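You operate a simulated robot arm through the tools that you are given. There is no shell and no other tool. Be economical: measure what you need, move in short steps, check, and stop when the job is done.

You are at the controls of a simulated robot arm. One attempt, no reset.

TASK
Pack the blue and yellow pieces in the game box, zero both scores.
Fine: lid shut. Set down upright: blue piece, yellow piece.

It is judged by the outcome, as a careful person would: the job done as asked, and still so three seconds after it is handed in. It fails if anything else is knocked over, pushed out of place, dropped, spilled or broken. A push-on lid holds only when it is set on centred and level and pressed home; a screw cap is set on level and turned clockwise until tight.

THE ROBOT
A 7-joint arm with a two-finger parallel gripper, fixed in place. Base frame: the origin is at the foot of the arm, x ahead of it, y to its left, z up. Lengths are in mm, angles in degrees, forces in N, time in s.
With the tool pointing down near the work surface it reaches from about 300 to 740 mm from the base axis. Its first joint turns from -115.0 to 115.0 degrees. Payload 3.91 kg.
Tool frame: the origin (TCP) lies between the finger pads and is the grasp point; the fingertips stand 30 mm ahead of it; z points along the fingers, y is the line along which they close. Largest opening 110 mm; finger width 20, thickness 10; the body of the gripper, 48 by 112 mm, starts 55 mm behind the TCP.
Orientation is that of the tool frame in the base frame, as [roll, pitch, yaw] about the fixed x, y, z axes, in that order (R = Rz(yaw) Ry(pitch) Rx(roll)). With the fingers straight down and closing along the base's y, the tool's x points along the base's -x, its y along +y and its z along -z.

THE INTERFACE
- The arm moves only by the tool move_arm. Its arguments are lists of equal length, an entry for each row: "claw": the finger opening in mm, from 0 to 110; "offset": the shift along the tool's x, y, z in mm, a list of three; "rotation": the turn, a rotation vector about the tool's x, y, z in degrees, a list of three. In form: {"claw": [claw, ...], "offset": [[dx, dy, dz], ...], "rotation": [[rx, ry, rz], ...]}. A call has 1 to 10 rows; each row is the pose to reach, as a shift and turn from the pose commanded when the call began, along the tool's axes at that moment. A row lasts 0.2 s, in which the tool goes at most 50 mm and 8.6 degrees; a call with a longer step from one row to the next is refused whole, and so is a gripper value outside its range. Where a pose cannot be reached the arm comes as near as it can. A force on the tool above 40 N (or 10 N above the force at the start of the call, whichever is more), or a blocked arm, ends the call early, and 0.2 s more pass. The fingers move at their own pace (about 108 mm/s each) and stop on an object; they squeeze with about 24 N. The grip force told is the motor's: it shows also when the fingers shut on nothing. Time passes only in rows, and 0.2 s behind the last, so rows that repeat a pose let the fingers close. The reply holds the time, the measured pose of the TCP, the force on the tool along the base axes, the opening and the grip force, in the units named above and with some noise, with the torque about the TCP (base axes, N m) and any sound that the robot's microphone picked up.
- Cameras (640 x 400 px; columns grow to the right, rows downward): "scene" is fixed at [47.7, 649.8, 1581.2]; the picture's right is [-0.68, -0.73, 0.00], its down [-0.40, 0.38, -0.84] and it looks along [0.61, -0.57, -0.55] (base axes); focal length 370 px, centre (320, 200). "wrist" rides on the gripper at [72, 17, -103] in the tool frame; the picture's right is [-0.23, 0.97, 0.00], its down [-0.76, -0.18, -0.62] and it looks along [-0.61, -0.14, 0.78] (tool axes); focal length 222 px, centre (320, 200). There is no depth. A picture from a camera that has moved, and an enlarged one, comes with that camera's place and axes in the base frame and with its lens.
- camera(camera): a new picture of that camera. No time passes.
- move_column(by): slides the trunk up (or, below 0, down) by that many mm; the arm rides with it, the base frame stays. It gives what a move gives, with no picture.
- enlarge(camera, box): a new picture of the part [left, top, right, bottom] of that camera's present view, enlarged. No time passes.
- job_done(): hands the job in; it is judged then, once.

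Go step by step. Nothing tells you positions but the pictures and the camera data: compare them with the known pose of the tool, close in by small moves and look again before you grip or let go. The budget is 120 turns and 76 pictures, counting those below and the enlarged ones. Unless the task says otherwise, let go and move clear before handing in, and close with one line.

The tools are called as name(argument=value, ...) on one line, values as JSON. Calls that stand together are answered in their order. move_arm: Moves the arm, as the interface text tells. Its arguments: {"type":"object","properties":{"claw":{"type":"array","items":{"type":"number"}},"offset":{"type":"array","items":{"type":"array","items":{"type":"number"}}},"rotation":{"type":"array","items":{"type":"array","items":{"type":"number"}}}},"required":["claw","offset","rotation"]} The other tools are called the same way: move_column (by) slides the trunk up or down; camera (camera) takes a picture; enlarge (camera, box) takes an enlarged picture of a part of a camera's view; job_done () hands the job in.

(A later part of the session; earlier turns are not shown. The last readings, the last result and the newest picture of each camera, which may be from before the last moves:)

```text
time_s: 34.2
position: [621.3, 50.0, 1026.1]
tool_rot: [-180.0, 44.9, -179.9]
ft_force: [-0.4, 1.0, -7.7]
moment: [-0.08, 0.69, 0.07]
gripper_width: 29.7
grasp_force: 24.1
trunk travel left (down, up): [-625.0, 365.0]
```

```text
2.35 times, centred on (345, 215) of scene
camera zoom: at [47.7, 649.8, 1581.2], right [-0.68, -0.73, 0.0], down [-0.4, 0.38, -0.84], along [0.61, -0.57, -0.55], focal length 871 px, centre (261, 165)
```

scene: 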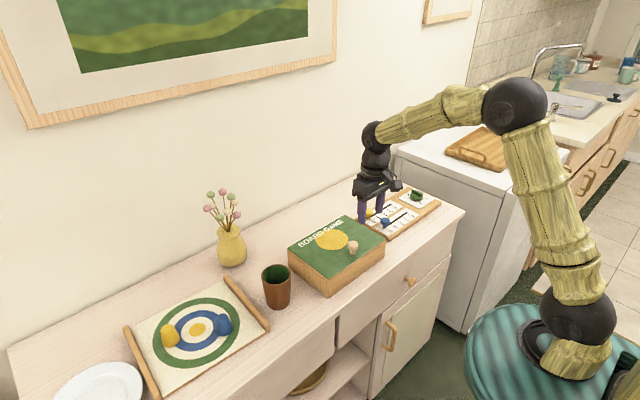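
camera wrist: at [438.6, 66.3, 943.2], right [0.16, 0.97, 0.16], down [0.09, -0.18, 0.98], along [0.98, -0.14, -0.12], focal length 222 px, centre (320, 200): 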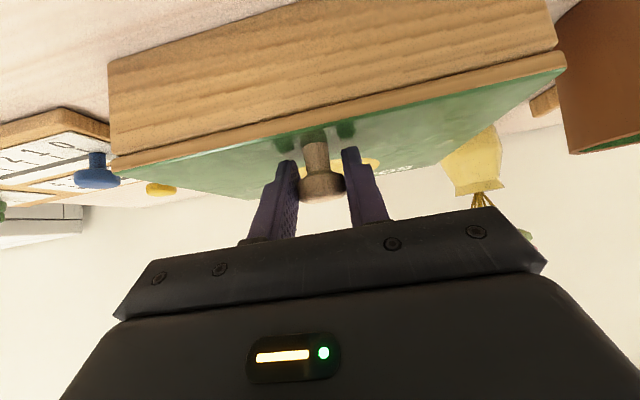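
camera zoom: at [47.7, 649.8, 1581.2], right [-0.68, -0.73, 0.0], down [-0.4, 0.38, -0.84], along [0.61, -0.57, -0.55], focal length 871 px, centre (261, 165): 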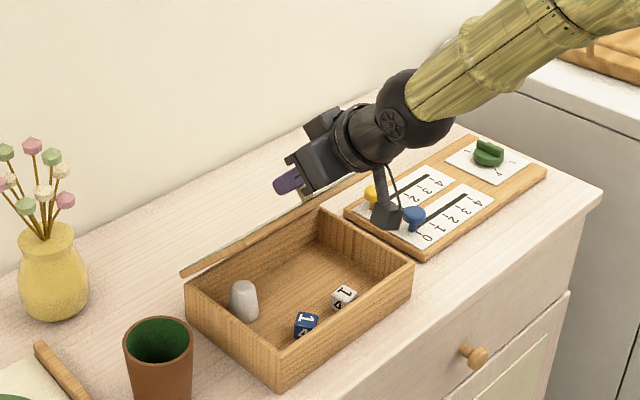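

Box steady. Now rotate tool and lid together about the hinge, 24° first.

move_arm(claw=[15, 15, 15, 15, 15, 15], offset=[[-11, 0, 3.2], [-21.4, 0, 7.3], [-31.8, 0, 12.1], [-41.6, 0, 17.5], [-51.2, 0, 23.6], [-60.2, 0, 30.3]], rotation=[[0, 4, 0], [0, 8, 0], [0, 12, 0], [0, 16, 0], [0, 20, 0], [0, 24, 0]])

enlarge(camera="scene", box=[270, 130, 420, 300])

```text
time_s: 35.6
position: [684.4, 49.1, 1047.7]
tool_rot: [179.9, 21.1, -180.0]
ft_force: [3.9, 0.1, -4.4]
moment: [0.08, -0.44, -0.09]
gripper_width: 29.5
grasp_force: 23.8
trunk travel left (down, up): [-625.0, 365.0]
```

```text
2.35 times, centred on (345, 215) of scene
camera zoom: at [47.7, 649.8, 1581.2], right [-0.68, -0.73, 0.0], down [-0.4, 0.38, -0.84], along [0.61, -0.57, -0.55], focal length 871 px, centre (261, 165)
```

zoom: 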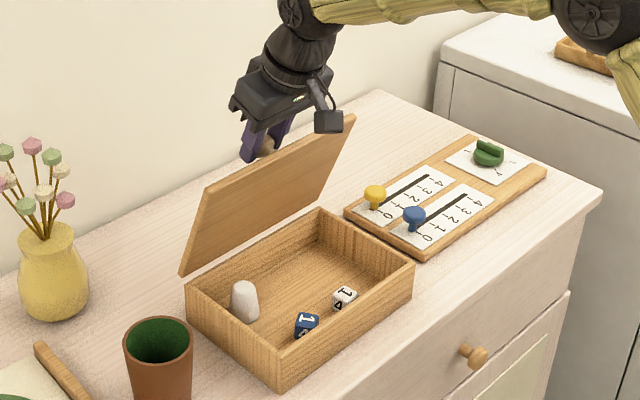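

Works well: lid ~77°, box in place. Continue 24° more to past vertical.

move_arm(claw=[15, 15, 15, 15, 15, 15], offset=[[-10.9, 0, 3.2], [-21.5, 0, 7.3], [-31.7, 0, 12], [-41.8, 0, 17.4], [-51.3, 0, 23.5], [-60.4, 0, 30.3]], rotation=[[0, 4, 0], [0, 8, 0], [0, 12, 0], [0, 16, 0], [0, 20, 0], [0, 24, 0]])

enlarge(camera="scene", box=[270, 130, 420, 300])

```text
time_s: 37.0
position: [719.9, 50.1, 1034.3]
tool_rot: [-179.9, -2.9, 180.0]
ft_force: [1.8, -5.5, 12.5]
moment: [-0.05, -0.28, 0.04]
gripper_width: 30.0
grasp_force: 15.4
out of reach, approached as far as the arm can: row 5, 6
trunk travel left (down, up): [-625.0, 365.0]
```

```text
2.35 times, centred on (345, 215) of scene
camera zoom: at [47.7, 649.8, 1581.2], right [-0.68, -0.73, 0.0], down [-0.4, 0.38, -0.84], along [0.61, -0.57, -0.55], focal length 871 px, centre (261, 165)
```

zoom: 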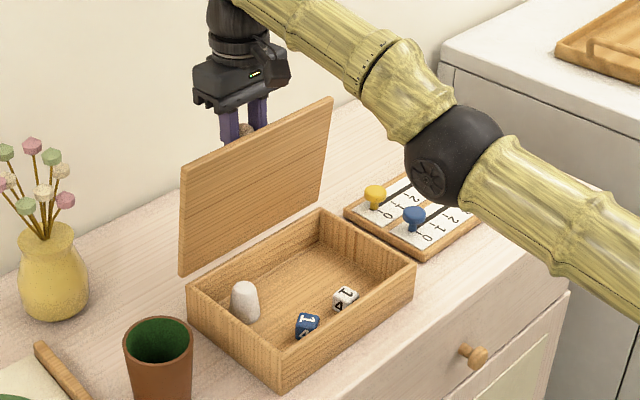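

The arm runs out of reach just at vertical; raising the trunk would bring the shoulder nearer to the wrist height. I first back off a little to see where the commanded pose is.

move_arm(claw=[15, 15], offset=[[12, 0, -1], [24, 0, -2]], rotation=[[0, -4, 0], [0, -8, 0]])

```text
time_s: 37.6
position: [744.0, 53.6, 1048.7]
tool_rot: [-179.9, 4.7, -179.9]
ft_force: [-2.6, -1.2, -8.1]
moment: [0.1, 0.43, 0.27]
gripper_width: 29.7
grasp_force: 23.8
out of reach, approached as far as the arm can: row 1, 2
trunk travel left (down, up): [-625.0, 365.0]
```

enlarge(camera="scene", box=[270, 130, 420, 300])

```text
2.35 times, centred on (345, 215) of scene
camera zoom: at [47.7, 649.8, 1581.2], right [-0.68, -0.73, 0.0], down [-0.4, 0.38, -0.84], along [0.61, -0.57, -0.55], focal length 871 px, centre (261, 165)
```

zoom: 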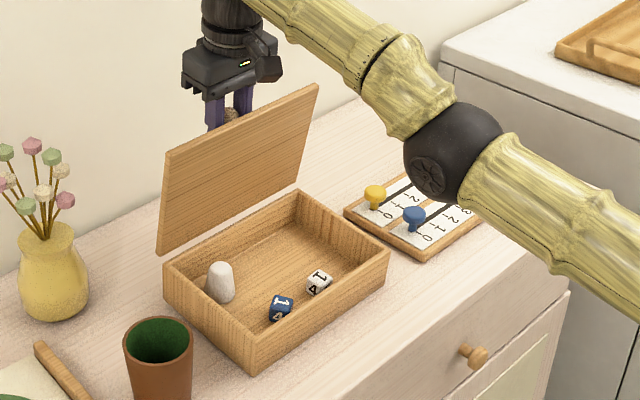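

move_arm(claw=[15, 15, 15], offset=[[0, 0, 0], [0, 0, 0], [0, 0, 0]], rotation=[[0, 0, 0], [0, 0, 0], [0, 0, 0]])

```text
time_s: 38.4
position: [743.4, 53.6, 1050.5]
tool_rot: [-179.9, 4.8, 180.0]
ft_force: [-2.7, 0.6, -7.9]
moment: [-0.04, 0.26, 0.01]
gripper_width: 29.5
grasp_force: 23.7
trunk travel left (down, up): [-625.0, 365.0]
```

The arm does reach x≈744 here. The friction grip that dragged the box back can also bring it forward: I translate toward the robot, farther than the original place (to be restored at the end), so the lid can be opened past vertical within reach.

move_arm(claw=[15, 15, 15, 15, 15, 15, 15, 15, 15, 15], offset=[[4, 0, -0.3], [12, 0, -1], [20, 0, -1.7], [28, 0, -2.4], [36, 0, -3], [44, 0, -3.7], [52, 0, -4.4], [60, 0, -5], [68, 0, -5.7], [76, 0, -6.4]], rotation=[[0, 0, 0], [0, 0, 0], [0, 0, 0], [0, 0, 0], [0, 0, 0], [0, 0, 0], [0, 0, 0], [0, 0, 0], [0, 0, 0], [0, 0, 0]])

enlarge(camera="scene", box=[270, 130, 420, 300])

```text
time_s: 40.6
position: [666.9, 52.8, 1051.2]
tool_rot: [-180.0, 5.0, -180.0]
ft_force: [2.0, 0.4, -6.2]
moment: [0.02, -0.1, 0.1]
gripper_width: 29.6
grasp_force: 24.3
out of reach, approached as far as the arm can: row 1, 2, 3, 4
trunk travel left (down, up): [-625.0, 365.0]
```

```text
2.35 times, centred on (345, 215) of scene
camera zoom: at [47.7, 649.8, 1581.2], right [-0.68, -0.73, 0.0], down [-0.4, 0.38, -0.84], along [0.61, -0.57, -0.55], focal length 871 px, centre (261, 165)
```

zoom: 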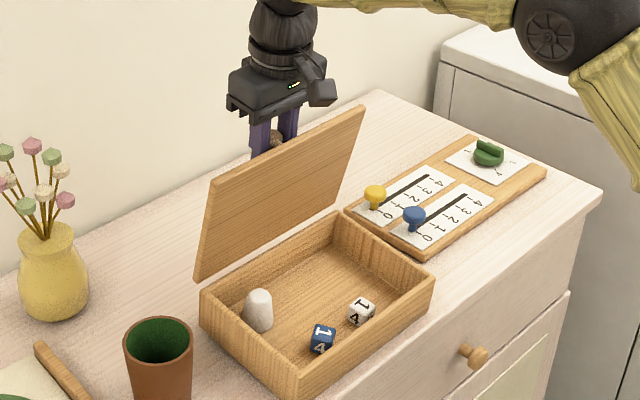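

That worked: the box slid forward (~25 mm ahead of its original spot) with the lid at about 80°. Now I tilt the tool back within the grip, pressing lightly down so the box stays, to gain reach.

move_arm(claw=[15, 15, 15, 15, 15], offset=[[0, 0, 4], [1.5, 0, 4], [3, 0, 4], [5, 0, 4], [5, 0, 4]], rotation=[[0, 0, 0], [0, -8, 0], [0, -16, 0], [0, -23, 0], [0, -23, 0]])

enlarge(camera="scene", box=[270, 130, 420, 300])

```text
time_s: 41.8
position: [661.9, 52.8, 1045.8]
tool_rot: [-180.0, 28.0, 180.0]
ft_force: [-0.8, -0.2, -8.6]
moment: [0.0, 0.57, 0.04]
gripper_width: 29.8
grasp_force: 24.3
trunk travel left (down, up): [-625.0, 365.0]
```

```text
2.35 times, centred on (345, 215) of scene
camera zoom: at [47.7, 649.8, 1581.2], right [-0.68, -0.73, 0.0], down [-0.4, 0.38, -0.84], along [0.61, -0.57, -0.55], focal length 871 px, centre (261, 165)
```

zoom: 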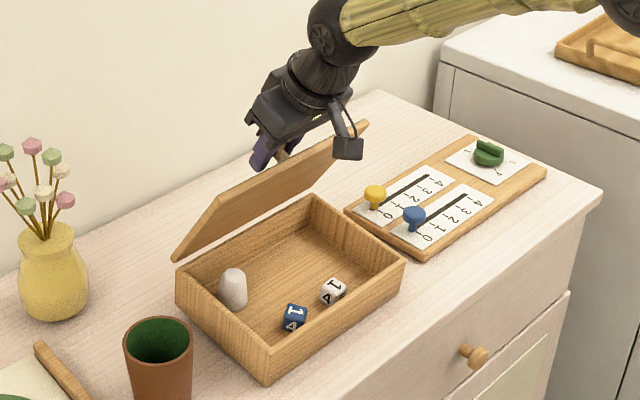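

The pads grip the knob too firmly here and the light box slides instead. I lower the lid back down (tool rotating along to −60°), then regrip with a steeper tilt.

move_arm(claw=[15, 15, 15, 15, 15, 15, 15, 15, 15], offset=[[23.9, 0, -1], [47.7, 0, 1], [71, 0, 6.3], [93.3, 0, 14.9], [108, 0, 23], [122, 0, 32], [132, 0, 40.5], [141.6, 0, 49.4], [150, 0, 59.3]], rotation=[[0, -8, 0], [0, -16, 0], [0, -24, 0], [0, -32, 0], [0, -32, 0], [0, -32, 0], [0, -32, 0], [0, -32, 0], [0, -32, 0]])

enlarge(camera="scene", box=[270, 130, 420, 300])

```text
time_s: 43.8
position: [556.0, 52.7, 924.6]
tool_rot: [-179.8, 60.3, -179.8]
ft_force: [-6.2, -0.3, 8.1]
moment: [0.15, -0.95, -0.07]
gripper_width: 29.7
grasp_force: 24.0
trunk travel left (down, up): [-625.0, 365.0]
```

```text
2.35 times, centred on (345, 215) of scene
camera zoom: at [47.7, 649.8, 1581.2], right [-0.68, -0.73, 0.0], down [-0.4, 0.38, -0.84], along [0.61, -0.57, -0.55], focal length 871 px, centre (261, 165)
```

zoom: 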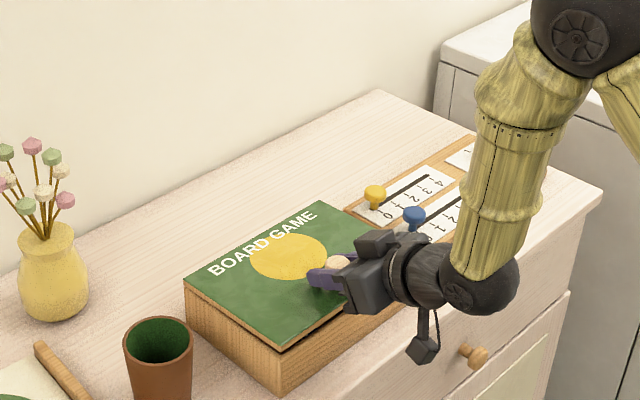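

The box is back at its original place and the lid nearly shut, with a good grip at −60°. Press the lid shut and pull the box 45 mm toward me (temporarily; table edge is at x≈456, box front will be ≈485).

move_arm(claw=[15, 15, 15, 15, 15, 15, 15, 15, 15], offset=[[4, 0, 2.5], [7, 0, -2.7], [10, 0, -8], [13, 0, -13], [16, 0, -18.3], [19, 0, -23.5], [22, 0, -28.7], [25, 0, -33.9], [27, 0, -37.4]], rotation=[[0, 0, 0], [0, 0, 0], [0, 0, 0], [0, 0, 0], [0, 0, 0], [0, 0, 0], [0, 0, 0], [0, 0, 0], [0, 0, 0]])

enlarge(camera="scene", box=[270, 150, 420, 320])

```text
time_s: 45.8
position: [513.6, 52.9, 918.5]
tool_rot: [-179.8, 59.9, 180.0]
ft_force: [5.3, -2.2, 0.5]
moment: [0.02, -0.48, 0.03]
gripper_width: 29.8
grasp_force: 24.5
out of reach, approached as far as the arm can: row 9
trunk travel left (down, up): [-625.0, 365.0]
```

```text
2.35 times, centred on (345, 235) of scene
camera zoom: at [47.7, 649.8, 1581.2], right [-0.68, -0.73, 0.0], down [-0.4, 0.38, -0.84], along [0.61, -0.57, -0.55], focal length 871 px, centre (261, 118)
```

zoom: 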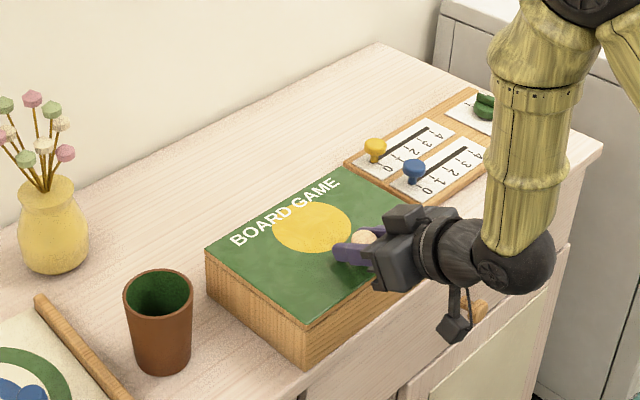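

Box front is at about x 485, safely on the table. Now raise the lid to 45° with fixed tilt.

move_arm(claw=[15, 15, 15, 15, 15, 15, 15, 15], offset=[[-13.9, 0, -4.6], [-26.5, 0, -7.3], [-39.5, 0, -9], [-52.2, 0, -9.6], [-65, 0, -9], [-77.9, 0, -7.3], [-102.9, 0, -0.6], [-114.7, 0, 4.3]], rotation=[[0, 0, 0], [0, 0, 0], [0, 0, 0], [0, 0, 0], [0, 0, 0], [0, 0, 0], [0, 0, 0], [0, 0, 0]])

enlarge(camera="scene", box=[270, 150, 420, 320])

```text
time_s: 47.6
position: [575.8, 52.2, 1015.3]
tool_rot: [-179.8, 59.9, -179.8]
ft_force: [-1.5, -0.5, -8.1]
moment: [0.07, 0.68, 0.05]
gripper_width: 29.7
grasp_force: 23.6
trunk travel left (down, up): [-625.0, 365.0]
```

```text
2.35 times, centred on (345, 235) of scene
camera zoom: at [47.7, 649.8, 1581.2], right [-0.68, -0.73, 0.0], down [-0.4, 0.38, -0.84], along [0.61, -0.57, -0.55], focal length 871 px, centre (261, 118)
```

zoom: 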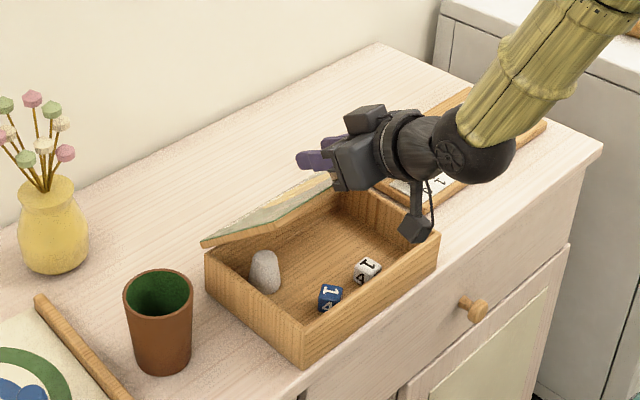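

Box steady. Now rotate tool and lid together 40°.

move_arm(claw=[15, 15, 15, 15, 15, 15, 15, 15, 15, 15], offset=[[-9.4, 0, 5.2], [-18.4, 0, 11], [-27, 0, 17.4], [-35.2, 0, 24.5], [-42.8, 0, 32], [-49.9, 0, 40.2], [-56.4, 0, 48.7], [-62.3, 0, 57.8], [-67.5, 0, 67.2], [-72, 0, 77]], rotation=[[0, 4, 0], [0, 8, 0], [0, 12, 0], [0, 16, 0], [0, 20, 0], [0, 24, 0], [0, 28, 0], [0, 32, 0], [0, 36, 0], [0, 40, 0]])

enlarge(camera="scene", box=[270, 150, 420, 320])

```text
time_s: 49.8
position: [679.9, 53.9, 1040.3]
tool_rot: [-180.0, 19.9, -180.0]
ft_force: [-1.0, -0.4, -7.6]
moment: [-0.01, -0.18, 0.01]
gripper_width: 30.0
grasp_force: 24.3
trunk travel left (down, up): [-625.0, 365.0]
```

```text
2.35 times, centred on (345, 235) of scene
camera zoom: at [47.7, 649.8, 1581.2], right [-0.68, -0.73, 0.0], down [-0.4, 0.38, -0.84], along [0.61, -0.57, -0.55], focal length 871 px, centre (261, 118)
```

zoom: 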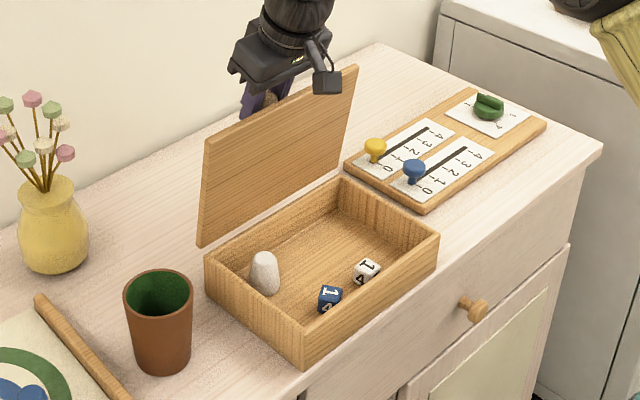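

Very good. 20° more to pass vertical.

move_arm(claw=[15, 15, 15, 15, 15], offset=[[-9.5, 0, 5.3], [-18.5, 0, 11.1], [-27.1, 0, 17.5], [-35.2, 0, 24.6], [-42.9, 0, 32.2]], rotation=[[0, 4, 0], [0, 8, 0], [0, 12, 0], [0, 16, 0], [0, 20, 0]])

enlarge(camera="scene", box=[270, 150, 420, 320])

```text
time_s: 51.0
position: [730.3, 52.4, 1022.8]
tool_rot: [180.0, 0.1, -180.0]
ft_force: [4.1, -0.4, -2.6]
moment: [0.06, -0.52, -0.04]
gripper_width: 30.2
grasp_force: 24.2
trunk travel left (down, up): [-625.0, 365.0]
```

```text
2.35 times, centred on (345, 235) of scene
camera zoom: at [47.7, 649.8, 1581.2], right [-0.68, -0.73, 0.0], down [-0.4, 0.38, -0.84], along [0.61, -0.57, -0.55], focal length 871 px, centre (261, 118)
```

zoom: 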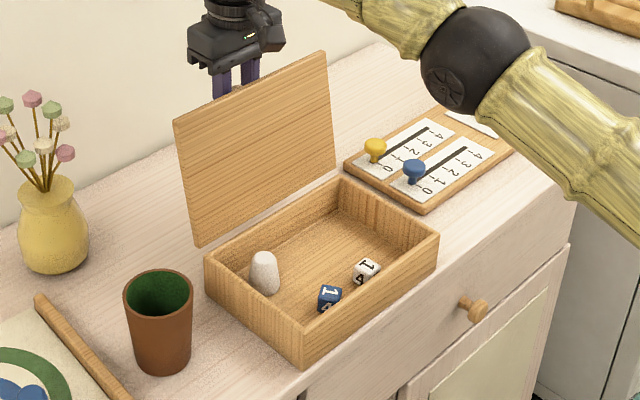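

The lid is at about 103°, past vertical. I open the fingers and see whether it rests against its stop.

move_arm(claw=[40, 60, 60], offset=[[0, 0, 0], [0, 0, 0], [0, 0, 0]], rotation=[[0, 0, 0], [0, 0, 0], [0, 0, 0]])

enlarge(camera="scene", box=[270, 150, 420, 320])

```text
time_s: 51.8
position: [729.1, 52.2, 1022.7]
tool_rot: [-179.9, -0.1, 180.0]
ft_force: [0.3, -0.2, -0.1]
moment: [0.05, -0.05, 0.02]
gripper_width: 60.2
grasp_force: 0.0
trunk travel left (down, up): [-625.0, 365.0]
```

```text
2.35 times, centred on (345, 235) of scene
camera zoom: at [47.7, 649.8, 1581.2], right [-0.68, -0.73, 0.0], down [-0.4, 0.38, -0.84], along [0.61, -0.57, -0.55], focal length 871 px, centre (261, 118)
```

zoom: 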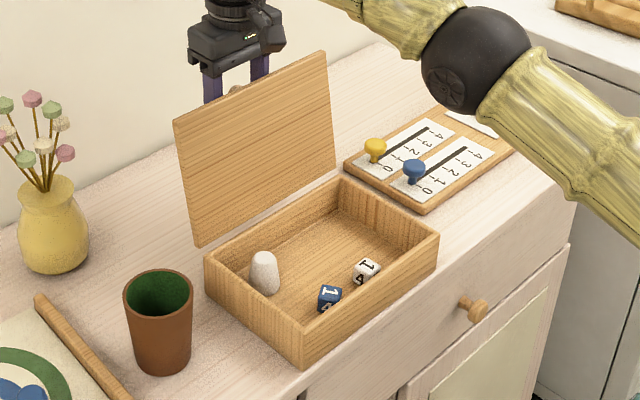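

The lid rests open on its stop. Next the pieces: blue ≈(625,428), yellow ≈(683,535), which are at radius ~757 and ~868, so I'll need a forward-tilted tool. First I rise and retreat, turning toward the mat.

move_arm(claw=[60, 60, 60, 60, 60, 60, 60, 60, 60, 60], offset=[[0, 0, -35], [0, 0, -75], [0, 0, -110], [40, 15, -120], [80, 45, -120], [120, 75, -120], [155, 105, -120], [185, 140, -120], [210, 175, -120], [230, 215, -120]], rotation=[[0, 0, 0], [0, 0, 0], [0, 0, 0], [0, 0, -5], [0, 0, -10], [0, 0, -15], [0, 0, -20], [0, 0, -25], [0, 0, -30], [0, 0, -35]])

camera(camera="wrist")

```text
time_s: 54.0
position: [500.6, 270.2, 1141.1]
tool_rot: [-179.9, -0.1, -144.9]
ft_force: [-0.8, 0.6, 0.3]
moment: [0.01, 0.03, -0.03]
gripper_width: 59.8
grasp_force: 0.0
out of reach, approached as far as the arm can: row 1, 2, 3, 5
trunk travel left (down, up): [-625.0, 365.0]
```

```text
23 pictures are left
camera wrist: at [433.2, 241.3, 1244.7], right [-0.37, 0.93, 0.0], down [0.73, 0.29, 0.62], along [0.58, 0.23, -0.78], focal length 222 px, centre (320, 200)
```

wrist: 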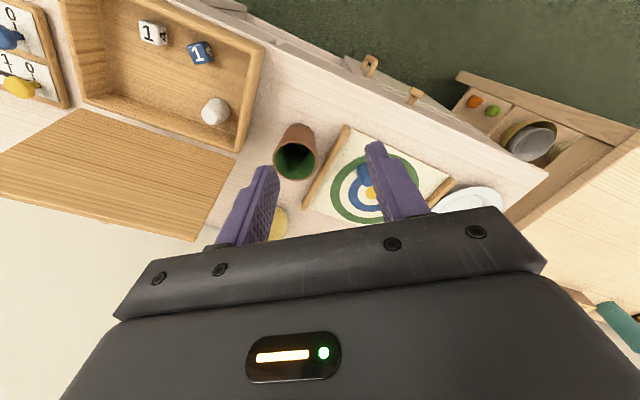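

Now tilt 45° forward along that azimuth and approach a pre-grasp pose for the blue piece.

move_arm(claw=[60, 60, 60, 60, 60, 60, 60], offset=[[-18, 10, 30], [-36, 20, 65], [-54, 30, 100], [-72, 40, 135], [-90, 50, 170], [-107.6, 57.8, 201], [-107.6, 57.8, 201]], rotation=[[0, -7.5, 0], [0, -15, 0], [0, -22.5, 0], [0, -30, 0], [0, -37.5, 0], [0, -45, 0], [0, -45, 0]])

camera(camera="wrist")

enlarge(camera="scene", box=[110, 240, 310, 390])

```text
time_s: 55.6
position: [554.9, 376.5, 940.2]
tool_rot: [-179.9, 44.9, -144.9]
ft_force: [0.0, -0.4, 0.3]
moment: [0.03, -0.02, -0.02]
gripper_width: 59.9
grasp_force: 0.1
trunk travel left (down, up): [-625.0, 365.0]
```

```text
22 pictures are left
camera wrist: at [444.1, 318.6, 962.7], right [-0.43, 0.89, 0.16], down [0.18, -0.09, 0.98], along [0.89, 0.45, -0.12], focal length 222 px, centre (320, 200)
```

wrist: 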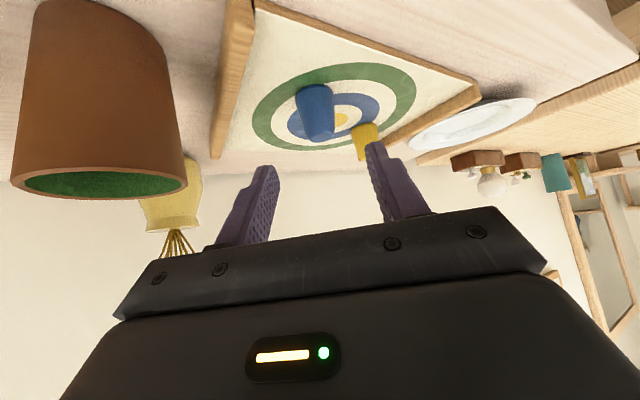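

```text
2.67 times, centred on (210, 315) of scene
camera zoom: at [47.7, 649.8, 1581.2], right [-0.68, -0.73, 0.0], down [-0.4, 0.38, -0.84], along [0.61, -0.57, -0.55], focal length 987 px, centre (613, -107)
```

zoom: 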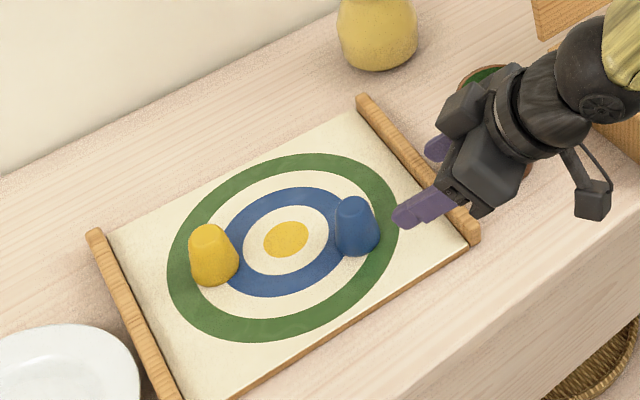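

Blue is at about (628,425), spanning z≈830–872. I advance until the fingertips straddle it, then check.

move_arm(claw=[64, 64, 64, 64, 64], offset=[[-1, -1, 30], [-2, -2, 60], [-2.8, -2.3, 85], [-2.8, -2.3, 100], [-2.8, -2.3, 108]], rotation=[[0, 0, 0], [0, 0, 0], [0, 0, 0], [0, 0, 0], [0, 0, 0]])

camera(camera="wrist")

enlarge(camera="scene", box=[160, 270, 270, 360])

```text
time_s: 56.8
position: [621.3, 420.2, 869.1]
tool_rot: [-180.0, 45.0, -145.0]
ft_force: [0.1, 0.5, -0.1]
moment: [0.04, 0.0, 0.02]
gripper_width: 64.0
grasp_force: 0.0
trunk travel left (down, up): [-625.0, 365.0]
```

```text
20 pictures are left
camera wrist: at [510.4, 362.0, 890.6], right [-0.43, 0.89, 0.16], down [0.18, -0.09, 0.98], along [0.89, 0.45, -0.12], focal length 222 px, centre (320, 200)
```

wrist: 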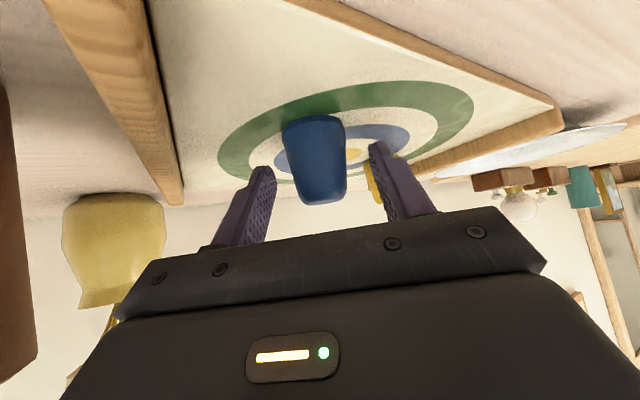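

```text
4.44 times, centred on (215, 315) of scene
camera zoom: at [47.7, 649.8, 1581.2], right [-0.68, -0.73, 0.0], down [-0.4, 0.38, -0.84], along [0.61, -0.57, -0.55], focal length 1645 px, centre (787, -311)
```

zoom: 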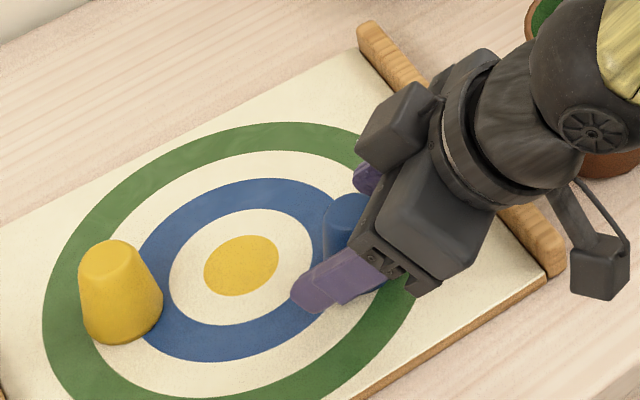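

Well centred. Lower 3 mm and close, then lift slightly.

move_arm(claw=[64, 15, 15, 15, 15, 15], offset=[[2.1, 0, 2.1], [2.1, 0, 2.1], [2.1, 0, 2.1], [2.1, 0, 2.1], [-4, 0, -4], [-15, 0, -15]], rotation=[[0, 0, 0], [0, 0, 0], [0, 0, 0], [0, 0, 0], [0, 0, 0], [0, 0, 0]])

camera(camera="wrist")

```text
time_s: 58.2
position: [621.5, 420.3, 888.7]
tool_rot: [-179.8, 45.0, -145.0]
ft_force: [0.2, -0.3, -0.5]
moment: [-0.02, -0.02, 0.02]
gripper_width: 33.3
grasp_force: 24.1
trunk travel left (down, up): [-625.0, 365.0]
```

```text
18 pictures are left
camera wrist: at [510.1, 361.4, 911.3], right [-0.43, 0.89, 0.16], down [0.18, -0.09, 0.98], along [0.89, 0.45, -0.12], focal length 222 px, centre (320, 200)
```

wrist: 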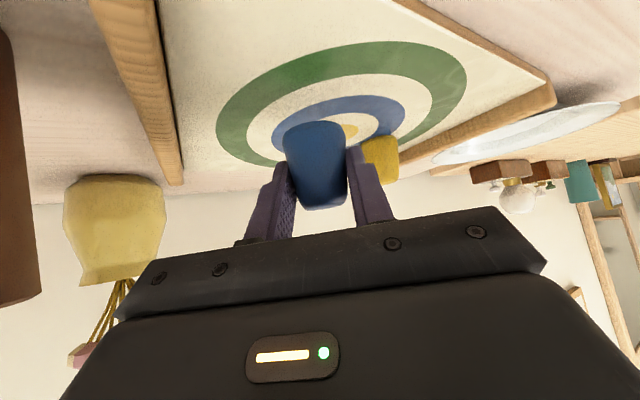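

Blue is held upright. I lift it and carry it over to the box, turning the yaw back while keeping the tilt.

move_arm(claw=[15, 15, 15, 15, 15, 15, 15, 15, 15, 15], offset=[[-31.8, 0, -31.8], [-63.6, 0, -63.6], [-79.2, 0, -79.2], [-60.7, -30.5, -97.7], [-42.1, -60.9, -116.3], [-23.6, -91.4, -134.8], [-4.9, -121.9, -153.5], [13.6, -152.3, -172], [32.1, -182.8, -190.5], [50.7, -213.2, -209.1]], rotation=[[0, 0, 0], [0, 0, 0], [0, 0, 0], [3.535, 0, 3.535], [7.07, 0, 7.07], [10.6, 0, 10.6], [14.14, 0, 14.14], [17.68, 0, 17.68], [21.2, 0, 21.2], [24.75, 0, 24.75]])

```text
time_s: 60.4
position: [590.8, 139.1, 1003.4]
tool_rot: [-180.0, 45.0, 179.9]
ft_force: [1.2, 0.3, -0.9]
moment: [0.03, -0.01, 0.01]
gripper_width: 32.8
grasp_force: 23.8
trunk travel left (down, up): [-625.0, 365.0]
```

Move above the free spot in the box (piece axis ≈(577,40)) and lower partway, then check.

move_arm(claw=[15, 15, 15, 15, 15, 15, 15], offset=[[17, -33, 6], [34, -66, 13], [51.5, -99, 19.2], [69, -99, 37], [84, -99, 52], [95, -99, 63], [95, -99, 63]], rotation=[[0, 0, 0], [0, 0, 0], [0, 0, 0], [0, 0, 0], [0, 0, 0], [0, 0, 0], [0, 0, 0]])

enlarge(camera="scene", box=[290, 190, 410, 310])

```text
time_s: 62.0
position: [567.2, 40.9, 890.0]
tool_rot: [180.0, 45.0, 179.9]
ft_force: [-0.1, 0.1, 0.1]
moment: [0.0, 0.02, 0.02]
gripper_width: 32.7
grasp_force: 23.3
trunk travel left (down, up): [-625.0, 365.0]
```

```text
3.33 times, centred on (350, 250) of scene
camera zoom: at [47.7, 649.8, 1581.2], right [-0.68, -0.73, 0.0], down [-0.4, 0.38, -0.84], along [0.61, -0.57, -0.55], focal length 1234 px, centre (220, 33)
```

zoom: 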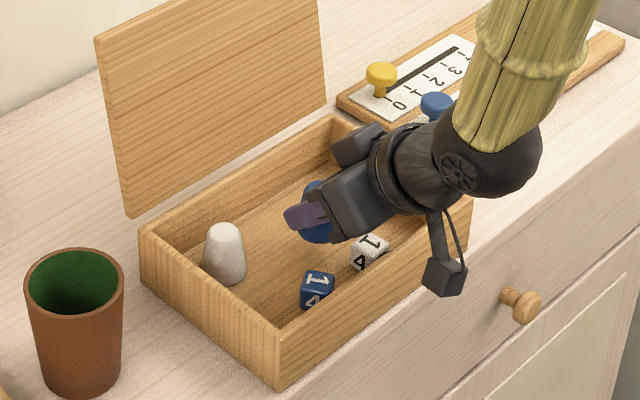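

Clear all round. Lower gently toward the floor of the box.

move_arm(claw=[15, 15, 15, 15, 15], offset=[[4.2, 0, 4.2], [8.5, 0, 8.5], [12.7, 0, 12.7], [14.8, 0, 14.8], [16.3, 0, 16.3]], rotation=[[0, 0, 0], [0, 0, 0], [0, 0, 0], [0, 0, 0], [0, 0, 0]])

```text
time_s: 63.2
position: [570.3, 40.7, 867.3]
tool_rot: [-179.9, 45.0, -179.9]
ft_force: [0.7, 0.0, 1.0]
moment: [0.02, 0.0, -0.03]
gripper_width: 32.8
grasp_force: 23.8
trunk travel left (down, up): [-625.0, 365.0]
```

move_arm(claw=[15, 15, 15, 15], offset=[[0.7, 0, 0.7], [1.4, 0, 1.4], [2.1, 0, 2.1], [2.8, 0, 2.8]], rotation=[[0, 0, 0], [0, 0, 0], [0, 0, 0], [0, 0, 0]])

enlarge(camera="scene", box=[310, 210, 390, 290])

```text
time_s: 64.2
position: [570.2, 41.3, 864.3]
tool_rot: [-179.9, 45.2, -180.0]
ft_force: [-3.3, -0.9, 11.8]
moment: [0.12, 0.04, 0.01]
gripper_width: 32.9
grasp_force: 24.1
trunk travel left (down, up): [-625.0, 365.0]
```

```text
5.00 times, centred on (350, 250) of scene
camera zoom: at [47.7, 649.8, 1581.2], right [-0.68, -0.73, 0.0], down [-0.4, 0.38, -0.84], along [0.61, -0.57, -0.55], focal length 1851 px, centre (170, -50)
```

zoom: 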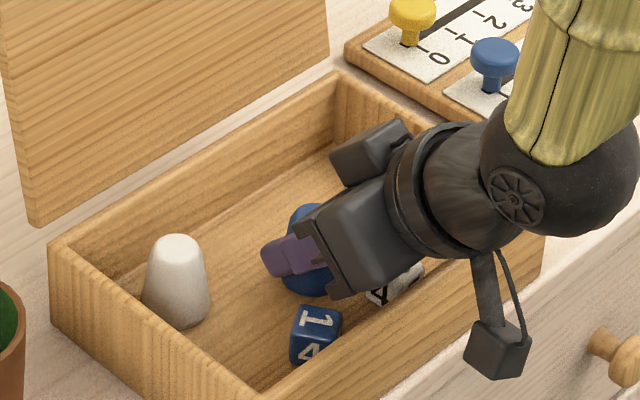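

Contact with the floor felt. Release and withdraw along the tool axis.

move_arm(claw=[40, 56, 56, 56, 56, 56, 60], offset=[[-0.5, 0, -0.5], [-0.5, 0, -0.5], [-0.5, 0, -20], [-0.5, 0, -50], [-20, 0, -90], [-50, 0, -125], [-60, 0, -135]], rotation=[[0, 0, 0], [0, 0, 0], [0, 0, 0], [0, 0, 0], [0, 0, 0], [0, 0, 0], [0, 0, 0]])

enlarge(camera="scene", box=[290, 190, 410, 310])

```text
time_s: 65.8
position: [516.7, 40.9, 1002.9]
tool_rot: [-179.7, 45.0, -179.9]
ft_force: [-0.2, -0.5, 0.1]
moment: [0.02, -0.01, 0.03]
gripper_width: 59.8
grasp_force: 0.0
trunk travel left (down, up): [-625.0, 365.0]
```

```text
3.33 times, centred on (350, 250) of scene
camera zoom: at [47.7, 649.8, 1581.2], right [-0.68, -0.73, 0.0], down [-0.4, 0.38, -0.84], along [0.61, -0.57, -0.55], focal length 1234 px, centre (220, 33)
```

zoom: 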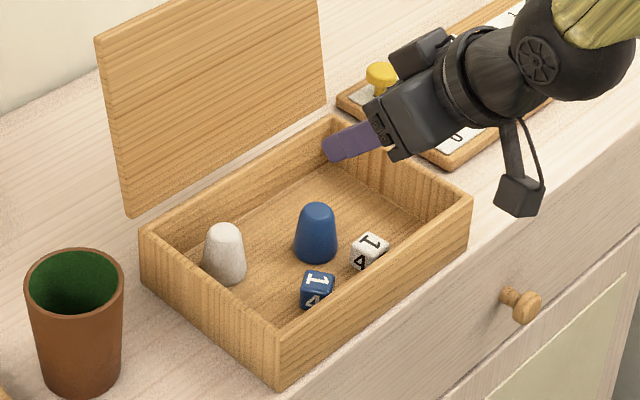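

Blue stands upright in the box. Now to the yellow piece at about (690,533): travel there at z≈1000 while turning the yaw.

move_arm(claw=[64, 64, 64, 64, 64, 64, 64, 64, 64, 64], offset=[[-5.2, 39.9, 5.2], [-10.4, 79.8, 10.4], [-15.6, 119.7, 15.6], [-20.8, 159.6, 20.8], [-26, 199.5, 26], [-31.2, 239.4, 31.2], [-36.4, 279.3, 36.4], [-41.6, 319.2, 41.6], [-46.8, 359.1, 46.8], [-52, 399, 52]], rotation=[[-2.665, 0, -2.665], [-5.33, 0, -5.33], [-8, 0, -8], [-10.66, 0, -10.66], [-13.33, 0, -13.33], [-16, 0, -16], [-18.66, 0, -18.66], [-21.32, 0, -21.32], [-24, 0, -24], [-26.65, 0, -26.65]])

```text
time_s: 68.0
position: [588.2, 440.1, 1000.3]
tool_rot: [-179.8, 44.9, -142.1]
ft_force: [0.0, 0.2, 0.9]
moment: [-0.01, -0.02, 0.02]
gripper_width: 63.9
grasp_force: 0.1
trunk travel left (down, up): [-625.0, 365.0]
```

move_arm(claw=[64, 64, 64], offset=[[8, 6, 40], [15.9, 11.5, 80.3], [15.9, 11.5, 80.3]], rotation=[[0, -2.5, 0], [0, -5, 0], [0, -5, 0]])

camera(camera="wrist")

```text
time_s: 68.8
position: [617.8, 476.8, 935.5]
tool_rot: [179.9, 50.0, -142.3]
ft_force: [0.2, -0.6, -0.4]
moment: [-0.03, -0.01, 0.01]
gripper_width: 63.9
grasp_force: 0.0
trunk travel left (down, up): [-625.0, 365.0]
```

```text
14 pictures are left
camera wrist: at [509.7, 413.1, 945.6], right [-0.48, 0.86, 0.17], down [0.12, -0.13, 0.98], along [0.87, 0.49, -0.04], focal length 222 px, centre (320, 200)
```

wrist: 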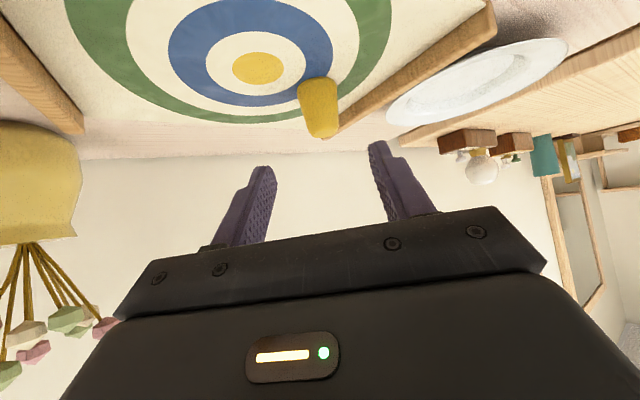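

Centred laterally. Advance ~106 mm along the tool to straddle the yellow piece.

move_arm(claw=[64, 64, 64, 64, 64], offset=[[0, 0, 30], [1, 0, 60], [1.9, -0.5, 85], [1.9, -0.5, 98], [1.9, -0.5, 105]], rotation=[[0, 0, 0], [0, 0, 0], [0, 0, 0], [0, 0, 0], [0, 0, 0]])

camera(camera="wrist")

```text
time_s: 70.0
position: [681.1, 524.0, 864.2]
tool_rot: [-179.9, 49.9, -142.2]
ft_force: [0.4, -0.6, -0.4]
moment: [0.02, -0.02, -0.02]
gripper_width: 63.8
grasp_force: 0.0
trunk travel left (down, up): [-625.0, 365.0]
```

```text
13 pictures are left
camera wrist: at [572.5, 460.3, 875.4], right [-0.48, 0.86, 0.17], down [0.12, -0.13, 0.98], along [0.87, 0.49, -0.04], focal length 222 px, centre (320, 200)
```

wrist: 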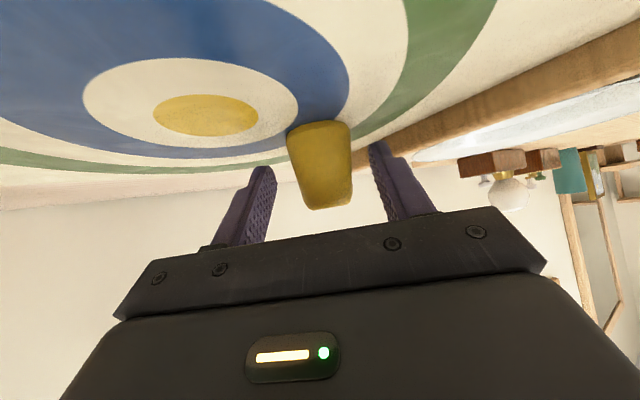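

Good alignment. Close and lift 30 mm.

move_arm(claw=[15, 15, 15, 15, 15, 15, 15], offset=[[0, 0, 0], [0, 0, 0], [0, 0, 0], [0, 0, 0], [-4.6, 0, -3.9], [-13, 0, -11], [-23, 0, -19.3]], rotation=[[0, 0, 0], [0, 0, 0], [0, 0, 0], [0, 0, 0], [0, 0, 0], [0, 0, 0], [0, 0, 0]])

camera(camera="wrist")

```text
time_s: 71.6
position: [680.7, 523.3, 893.5]
tool_rot: [-179.9, 49.9, -142.2]
ft_force: [-0.3, -0.8, -0.5]
moment: [-0.01, -0.01, 0.0]
gripper_width: 32.4
grasp_force: 24.3
trunk travel left (down, up): [-625.0, 365.0]
```

```text
12 pictures are left
camera wrist: at [572.4, 460.0, 905.2], right [-0.48, 0.86, 0.17], down [0.12, -0.13, 0.98], along [0.87, 0.49, -0.04], focal length 222 px, centre (320, 200)
```

wrist: 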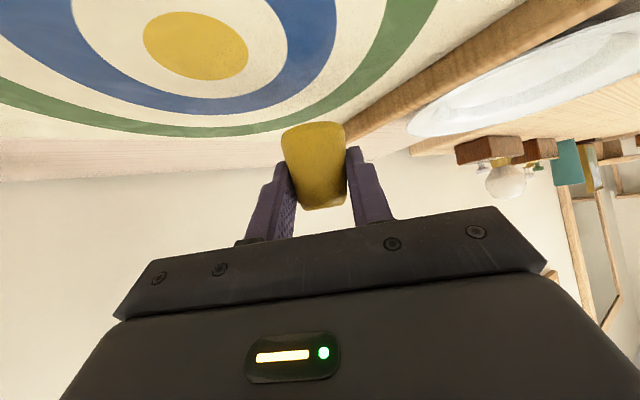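

Yellow held upright. Lift and carry back toward the box, turning yaw back.

move_arm(claw=[15, 15, 15, 15, 15, 15, 15, 15, 15, 15], offset=[[-34.5, 0, -28.9], [-68.9, 0, -57.9], [-75.9, -8.8, -80.7], [-54.1, -32.8, -106.7], [-32.4, -56.8, -132.6], [-10.6, -80.8, -158.6], [11.1, -104.8, -184.5], [32.9, -128.8, -210.5], [54.7, -152.8, -236.4], [76.4, -176.8, -262.4]], rotation=[[0, 0, 0], [0, 0, 0], [0, 0, 0], [4.136, 0, 3.471], [8.27, 0, 6.94], [12.41, 0, 10.41], [16.54, 0, 13.88], [20.68, 0, 17.36], [24.82, 0, 20.83], [28.95, 0, 24.3]])

```text
time_s: 73.8
position: [591.6, 233.8, 1005.2]
tool_rot: [180.0, 50.0, 179.7]
ft_force: [0.2, 0.5, -0.6]
moment: [0.01, -0.01, 0.0]
gripper_width: 32.5
grasp_force: 24.1
trunk travel left (down, up): [-625.0, 365.0]
```

move_arm(claw=[15, 15, 15, 15, 15, 15, 15, 15, 15, 15], offset=[[2.4, -41.5, -2.9], [4.9, -83, -5.8], [7.3, -124.5, -8.7], [9.8, -166, -11.6], [12.2, -207.5, -14.5], [14.6, -249, -17.4], [45.2, -249, 8.3], [75.9, -249, 34], [100.4, -249, 54.6], [100.4, -249, 54.6]], rotation=[[0, 0, 0], [0, 0, 0], [0, 0, 0], [0, 0, 0], [0, 0, 0], [0, 0, 0], [0, 0, 0], [0, 0, 0], [0, 0, 0], [0, 0, 0]])

enlarge(camera="scene", box=[310, 200, 400, 290])

camera(camera="wrist")

```text
time_s: 76.0
position: [566.0, -18.3, 893.1]
tool_rot: [-179.8, 49.9, 180.0]
ft_force: [0.1, -0.2, -0.7]
moment: [0.01, 0.0, 0.02]
gripper_width: 32.5
grasp_force: 23.9
trunk travel left (down, up): [-625.0, 365.0]
```

```text
4.44 times, centred on (355, 245) of scene
camera zoom: at [47.7, 649.8, 1581.2], right [-0.68, -0.73, 0.0], down [-0.4, 0.38, -0.84], along [0.61, -0.57, -0.55], focal length 1645 px, centre (164, 0)
```

zoom: 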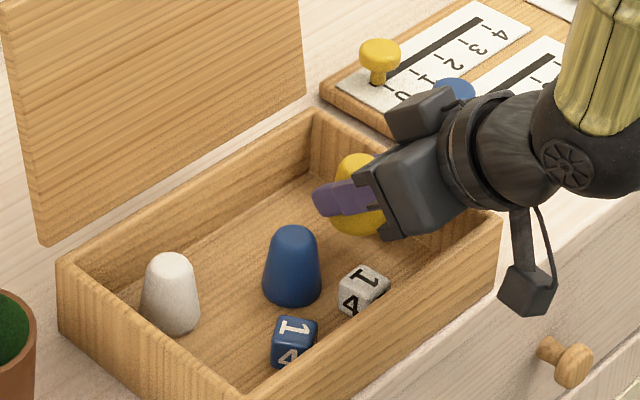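

```text
10 pictures are left
camera wrist: at [441.6, -1.6, 903.7], right [0.15, 0.97, 0.17], down [0.01, -0.18, 0.98], along [0.99, -0.14, -0.04], focal length 222 px, centre (320, 200)
```

wrist: 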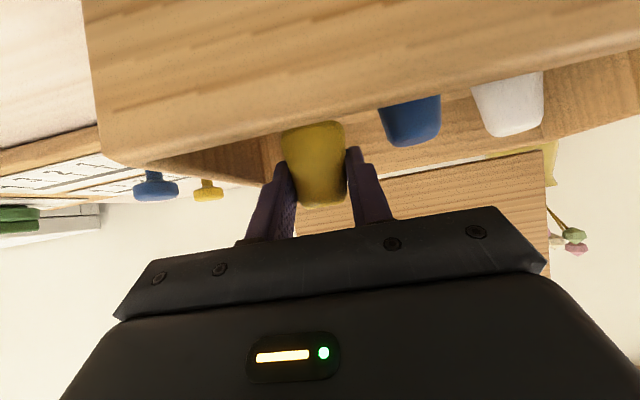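

Everything is clear; lower slowly, watching the force.

move_arm(claw=[15, 15, 15, 15, 15, 15], offset=[[3, 2, 6], [7, 3, 9.5], [11, 3, 13], [14.5, 3, 16], [16.3, 3, 17.5], [17.5, 3, 18.5]], rotation=[[0, 0, 0], [0, 0, 0], [0, 0, 0], [0, 0, 0], [0, 0, 0], [0, 0, 0]])

```text
time_s: 77.4
position: [571.5, -14.1, 867.0]
tool_rot: [-179.9, 50.0, -180.0]
ft_force: [0.1, 0.6, -0.7]
moment: [0.01, -0.03, -0.02]
gripper_width: 32.2
grasp_force: 23.9
trunk travel left (down, up): [-625.0, 365.0]
```

move_arm(claw=[15, 15, 15, 15], offset=[[0.8, 0, 0.6], [1.5, 0, 1.3], [2.3, 0, 1.9], [2.7, 0, 2.2]], rotation=[[0, 0, 0], [0, 0, 0], [0, 0, 0], [0, 0, 0]])

enlarge(camera="scene", box=[310, 200, 400, 290])

```text
time_s: 78.4
position: [572.5, -14.9, 865.1]
tool_rot: [-179.8, 50.2, -180.0]
ft_force: [0.0, 1.4, 13.1]
moment: [-0.63, 0.73, -0.08]
gripper_width: 32.2
grasp_force: 24.5
trunk travel left (down, up): [-625.0, 365.0]
```

```text
4.44 times, centred on (355, 245) of scene
camera zoom: at [47.7, 649.8, 1581.2], right [-0.68, -0.73, 0.0], down [-0.4, 0.38, -0.84], along [0.61, -0.57, -0.55], focal length 1645 px, centre (164, 0)
```

zoom: 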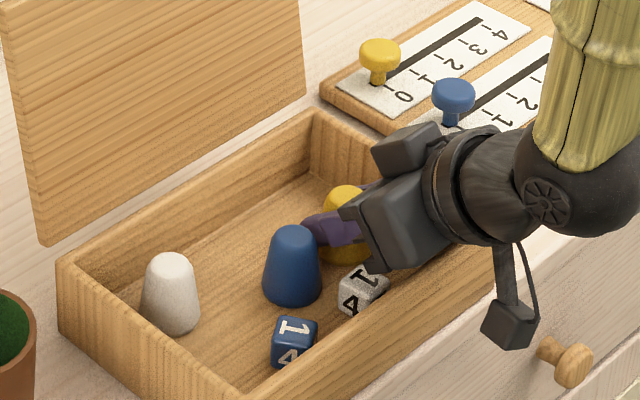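

The palm rests on the box rim with the piece about 1 mm above the floor; unload slightly, open narrowly, and withdraw.

move_arm(claw=[15, 38, 43, 43, 43, 43, 43, 43, 60], offset=[[-0.6, 0, -0.5], [-0.6, 0, -0.5], [-0.6, 0, -0.5], [-0.6, 0, -0.5], [-0.6, 0, -15], [-2, 0, -40], [-20, 0, -75], [-45, 0, -105], [-60, 0, -125]], rotation=[[0, 0, 0], [0, 0, 0], [0, 0, 0], [0, 0, 0], [0, 0, 0], [0, 0, 0], [0, 0, 0], [0, 0, 0], [0, 0, 0]])

enlarge(camera="scene", box=[270, 150, 420, 320])

```text
time_s: 80.4
position: [513.3, -12.3, 991.3]
tool_rot: [-179.9, 49.9, -179.9]
ft_force: [0.3, 0.0, -0.7]
moment: [-0.03, -0.01, 0.0]
gripper_width: 60.1
grasp_force: 0.0
trunk travel left (down, up): [-625.0, 365.0]
```

```text
2.35 times, centred on (345, 235) of scene
camera zoom: at [47.7, 649.8, 1581.2], right [-0.68, -0.73, 0.0], down [-0.4, 0.38, -0.84], along [0.61, -0.57, -0.55], focal length 871 px, centre (261, 118)
```

zoom: 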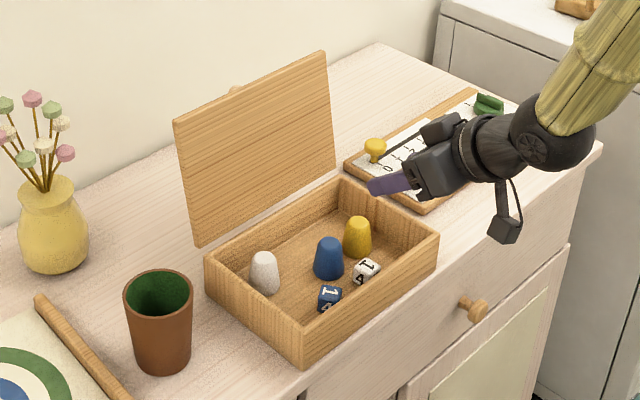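

Both pieces stand upright in the box. To close the lid I regrip the knob from behind; I raise the trunk 80 mm first to gain reach up there.

move_column(by=80)

move_arm(claw=[60, 60, 60, 60, 60, 60, 60], offset=[[-24, 9, 11], [-48, 18, 22], [-72, 27, 33], [-96, 36, 44], [-120, 45, 55], [-144, 55, 66], [-167.9, 64, 77.1]], rotation=[[0, 7, 0], [0, 14, 0], [0, 21.5, 0], [0, 29, 0], [0, 36.5, 0], [0, 44, 0], [0, 50, 0]])

```text
time_s: 81.5
position: [514.9, -12.2, 1069.6]
tool_rot: [-179.9, 49.9, 180.0]
ft_force: [0.3, -0.8, 0.1]
moment: [-0.01, -0.04, -0.01]
gripper_width: 59.9
grasp_force: 0.0
trunk travel left (down, up): [-705.0, 285.0]
```

```text
time_s: 83.1
position: [680.5, 51.6, 1147.1]
tool_rot: [-179.9, -0.2, 180.0]
ft_force: [-0.7, 0.5, 0.1]
moment: [-0.02, 0.01, -0.03]
gripper_width: 60.0
grasp_force: 0.0
trunk travel left (down, up): [-705.0, 285.0]
```

move_arm(claw=[60, 60, 60, 60, 60, 60], offset=[[-25, 0.5, 5], [-49.5, 0.5, 20], [-49.5, 0.5, 55], [-49.5, 0.5, 90], [-49.5, 0.5, 115], [-49.5, 0.5, 124]], rotation=[[0, 0, 0], [0, 0, 0], [0, 0, 0], [0, 0, 0], [0, 0, 0], [0, 0, 0]])

camera(camera="wrist")

```text
time_s: 84.5
position: [730.2, 51.9, 1025.1]
tool_rot: [-179.8, 0.0, 179.8]
ft_force: [0.2, 0.4, -0.1]
moment: [0.03, 0.01, 0.02]
gripper_width: 59.9
grasp_force: 0.1
trunk travel left (down, up): [-705.0, 285.0]
```

```text
7 pictures are left
camera wrist: at [658.7, 68.4, 1128.7], right [0.23, 0.97, 0.0], down [0.76, -0.18, 0.62], along [0.61, -0.14, -0.78], focal length 222 px, centre (320, 200)
```

wrist: 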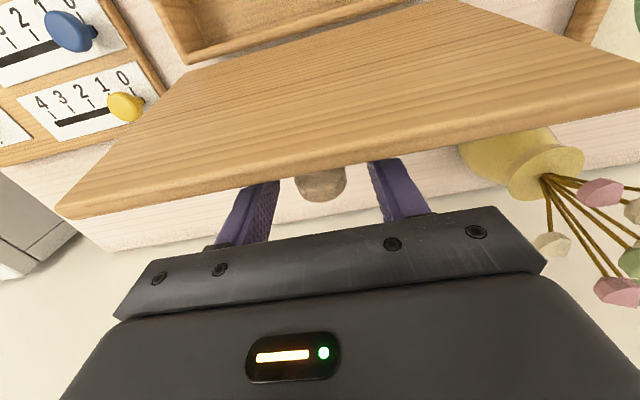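

The knob is between the fingers. Close on it and swing the lid back the same way, 20° first.

move_arm(claw=[15, 15, 15, 15, 15, 15, 15, 15], offset=[[0, 0, 0], [0, 0, 0], [0, 0, 0], [9.8, 0, -4.5], [19.8, 0, -8.4], [30.1, 0, -11.5], [40.6, 0, -13.9], [51.3, 0, -15.6]], rotation=[[0, 0, 0], [0, 0, 0], [0, 0, 0], [0, -4, 0], [0, -8, 0], [0, -12, 0], [0, -16, 0], [0, -20, 0]])

enlarge(camera="scene", box=[270, 150, 420, 320])

```text
time_s: 86.3
position: [678.4, 51.2, 1040.9]
tool_rot: [180.0, 20.1, -180.0]
ft_force: [-1.5, 1.8, -0.6]
moment: [0.15, 0.22, -0.25]
gripper_width: 29.8
grasp_force: 24.3
trunk travel left (down, up): [-705.0, 285.0]
```

```text
2.35 times, centred on (345, 235) of scene
camera zoom: at [47.7, 649.8, 1581.2], right [-0.68, -0.73, 0.0], down [-0.4, 0.38, -0.84], along [0.61, -0.57, -0.55], focal length 871 px, centre (261, 118)
```

zoom: 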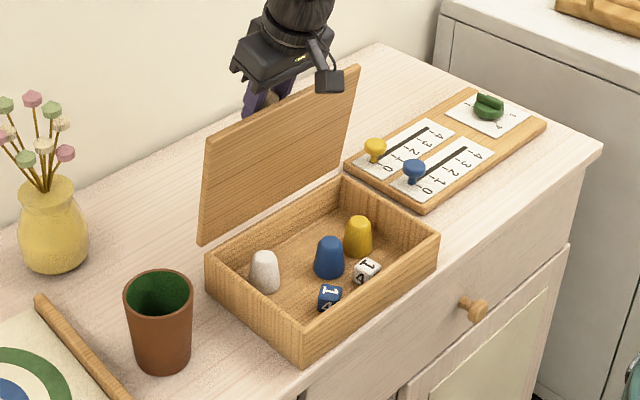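

Box and pieces steady. Continue 40° more.

move_arm(claw=[15, 15, 15, 15, 15, 15, 15, 15, 15, 15], offset=[[9.8, 0, -4.5], [19.8, 0, -8.4], [30.1, 0, -11.5], [40.6, 0, -13.9], [51.3, 0, -15.6], [62, 0, -16.5], [72.7, 0, -16.7], [83.6, 0, -16], [94.2, 0, -14.7], [104.7, 0, -12.7]], rotation=[[0, -4, 0], [0, -8, 0], [0, -12, 0], [0, -16, 0], [0, -20, 0], [0, -24, 0], [0, -28, 0], [0, -32, 0], [0, -36, 0], [0, -40, 0]])

```text
time_s: 88.5
position: [575.8, 50.8, 1015.6]
tool_rot: [-179.9, 60.1, -180.0]
ft_force: [2.6, 0.5, 0.2]
moment: [0.11, 0.35, -0.19]
gripper_width: 30.0
grasp_force: 24.1
trunk travel left (down, up): [-705.0, 285.0]
```

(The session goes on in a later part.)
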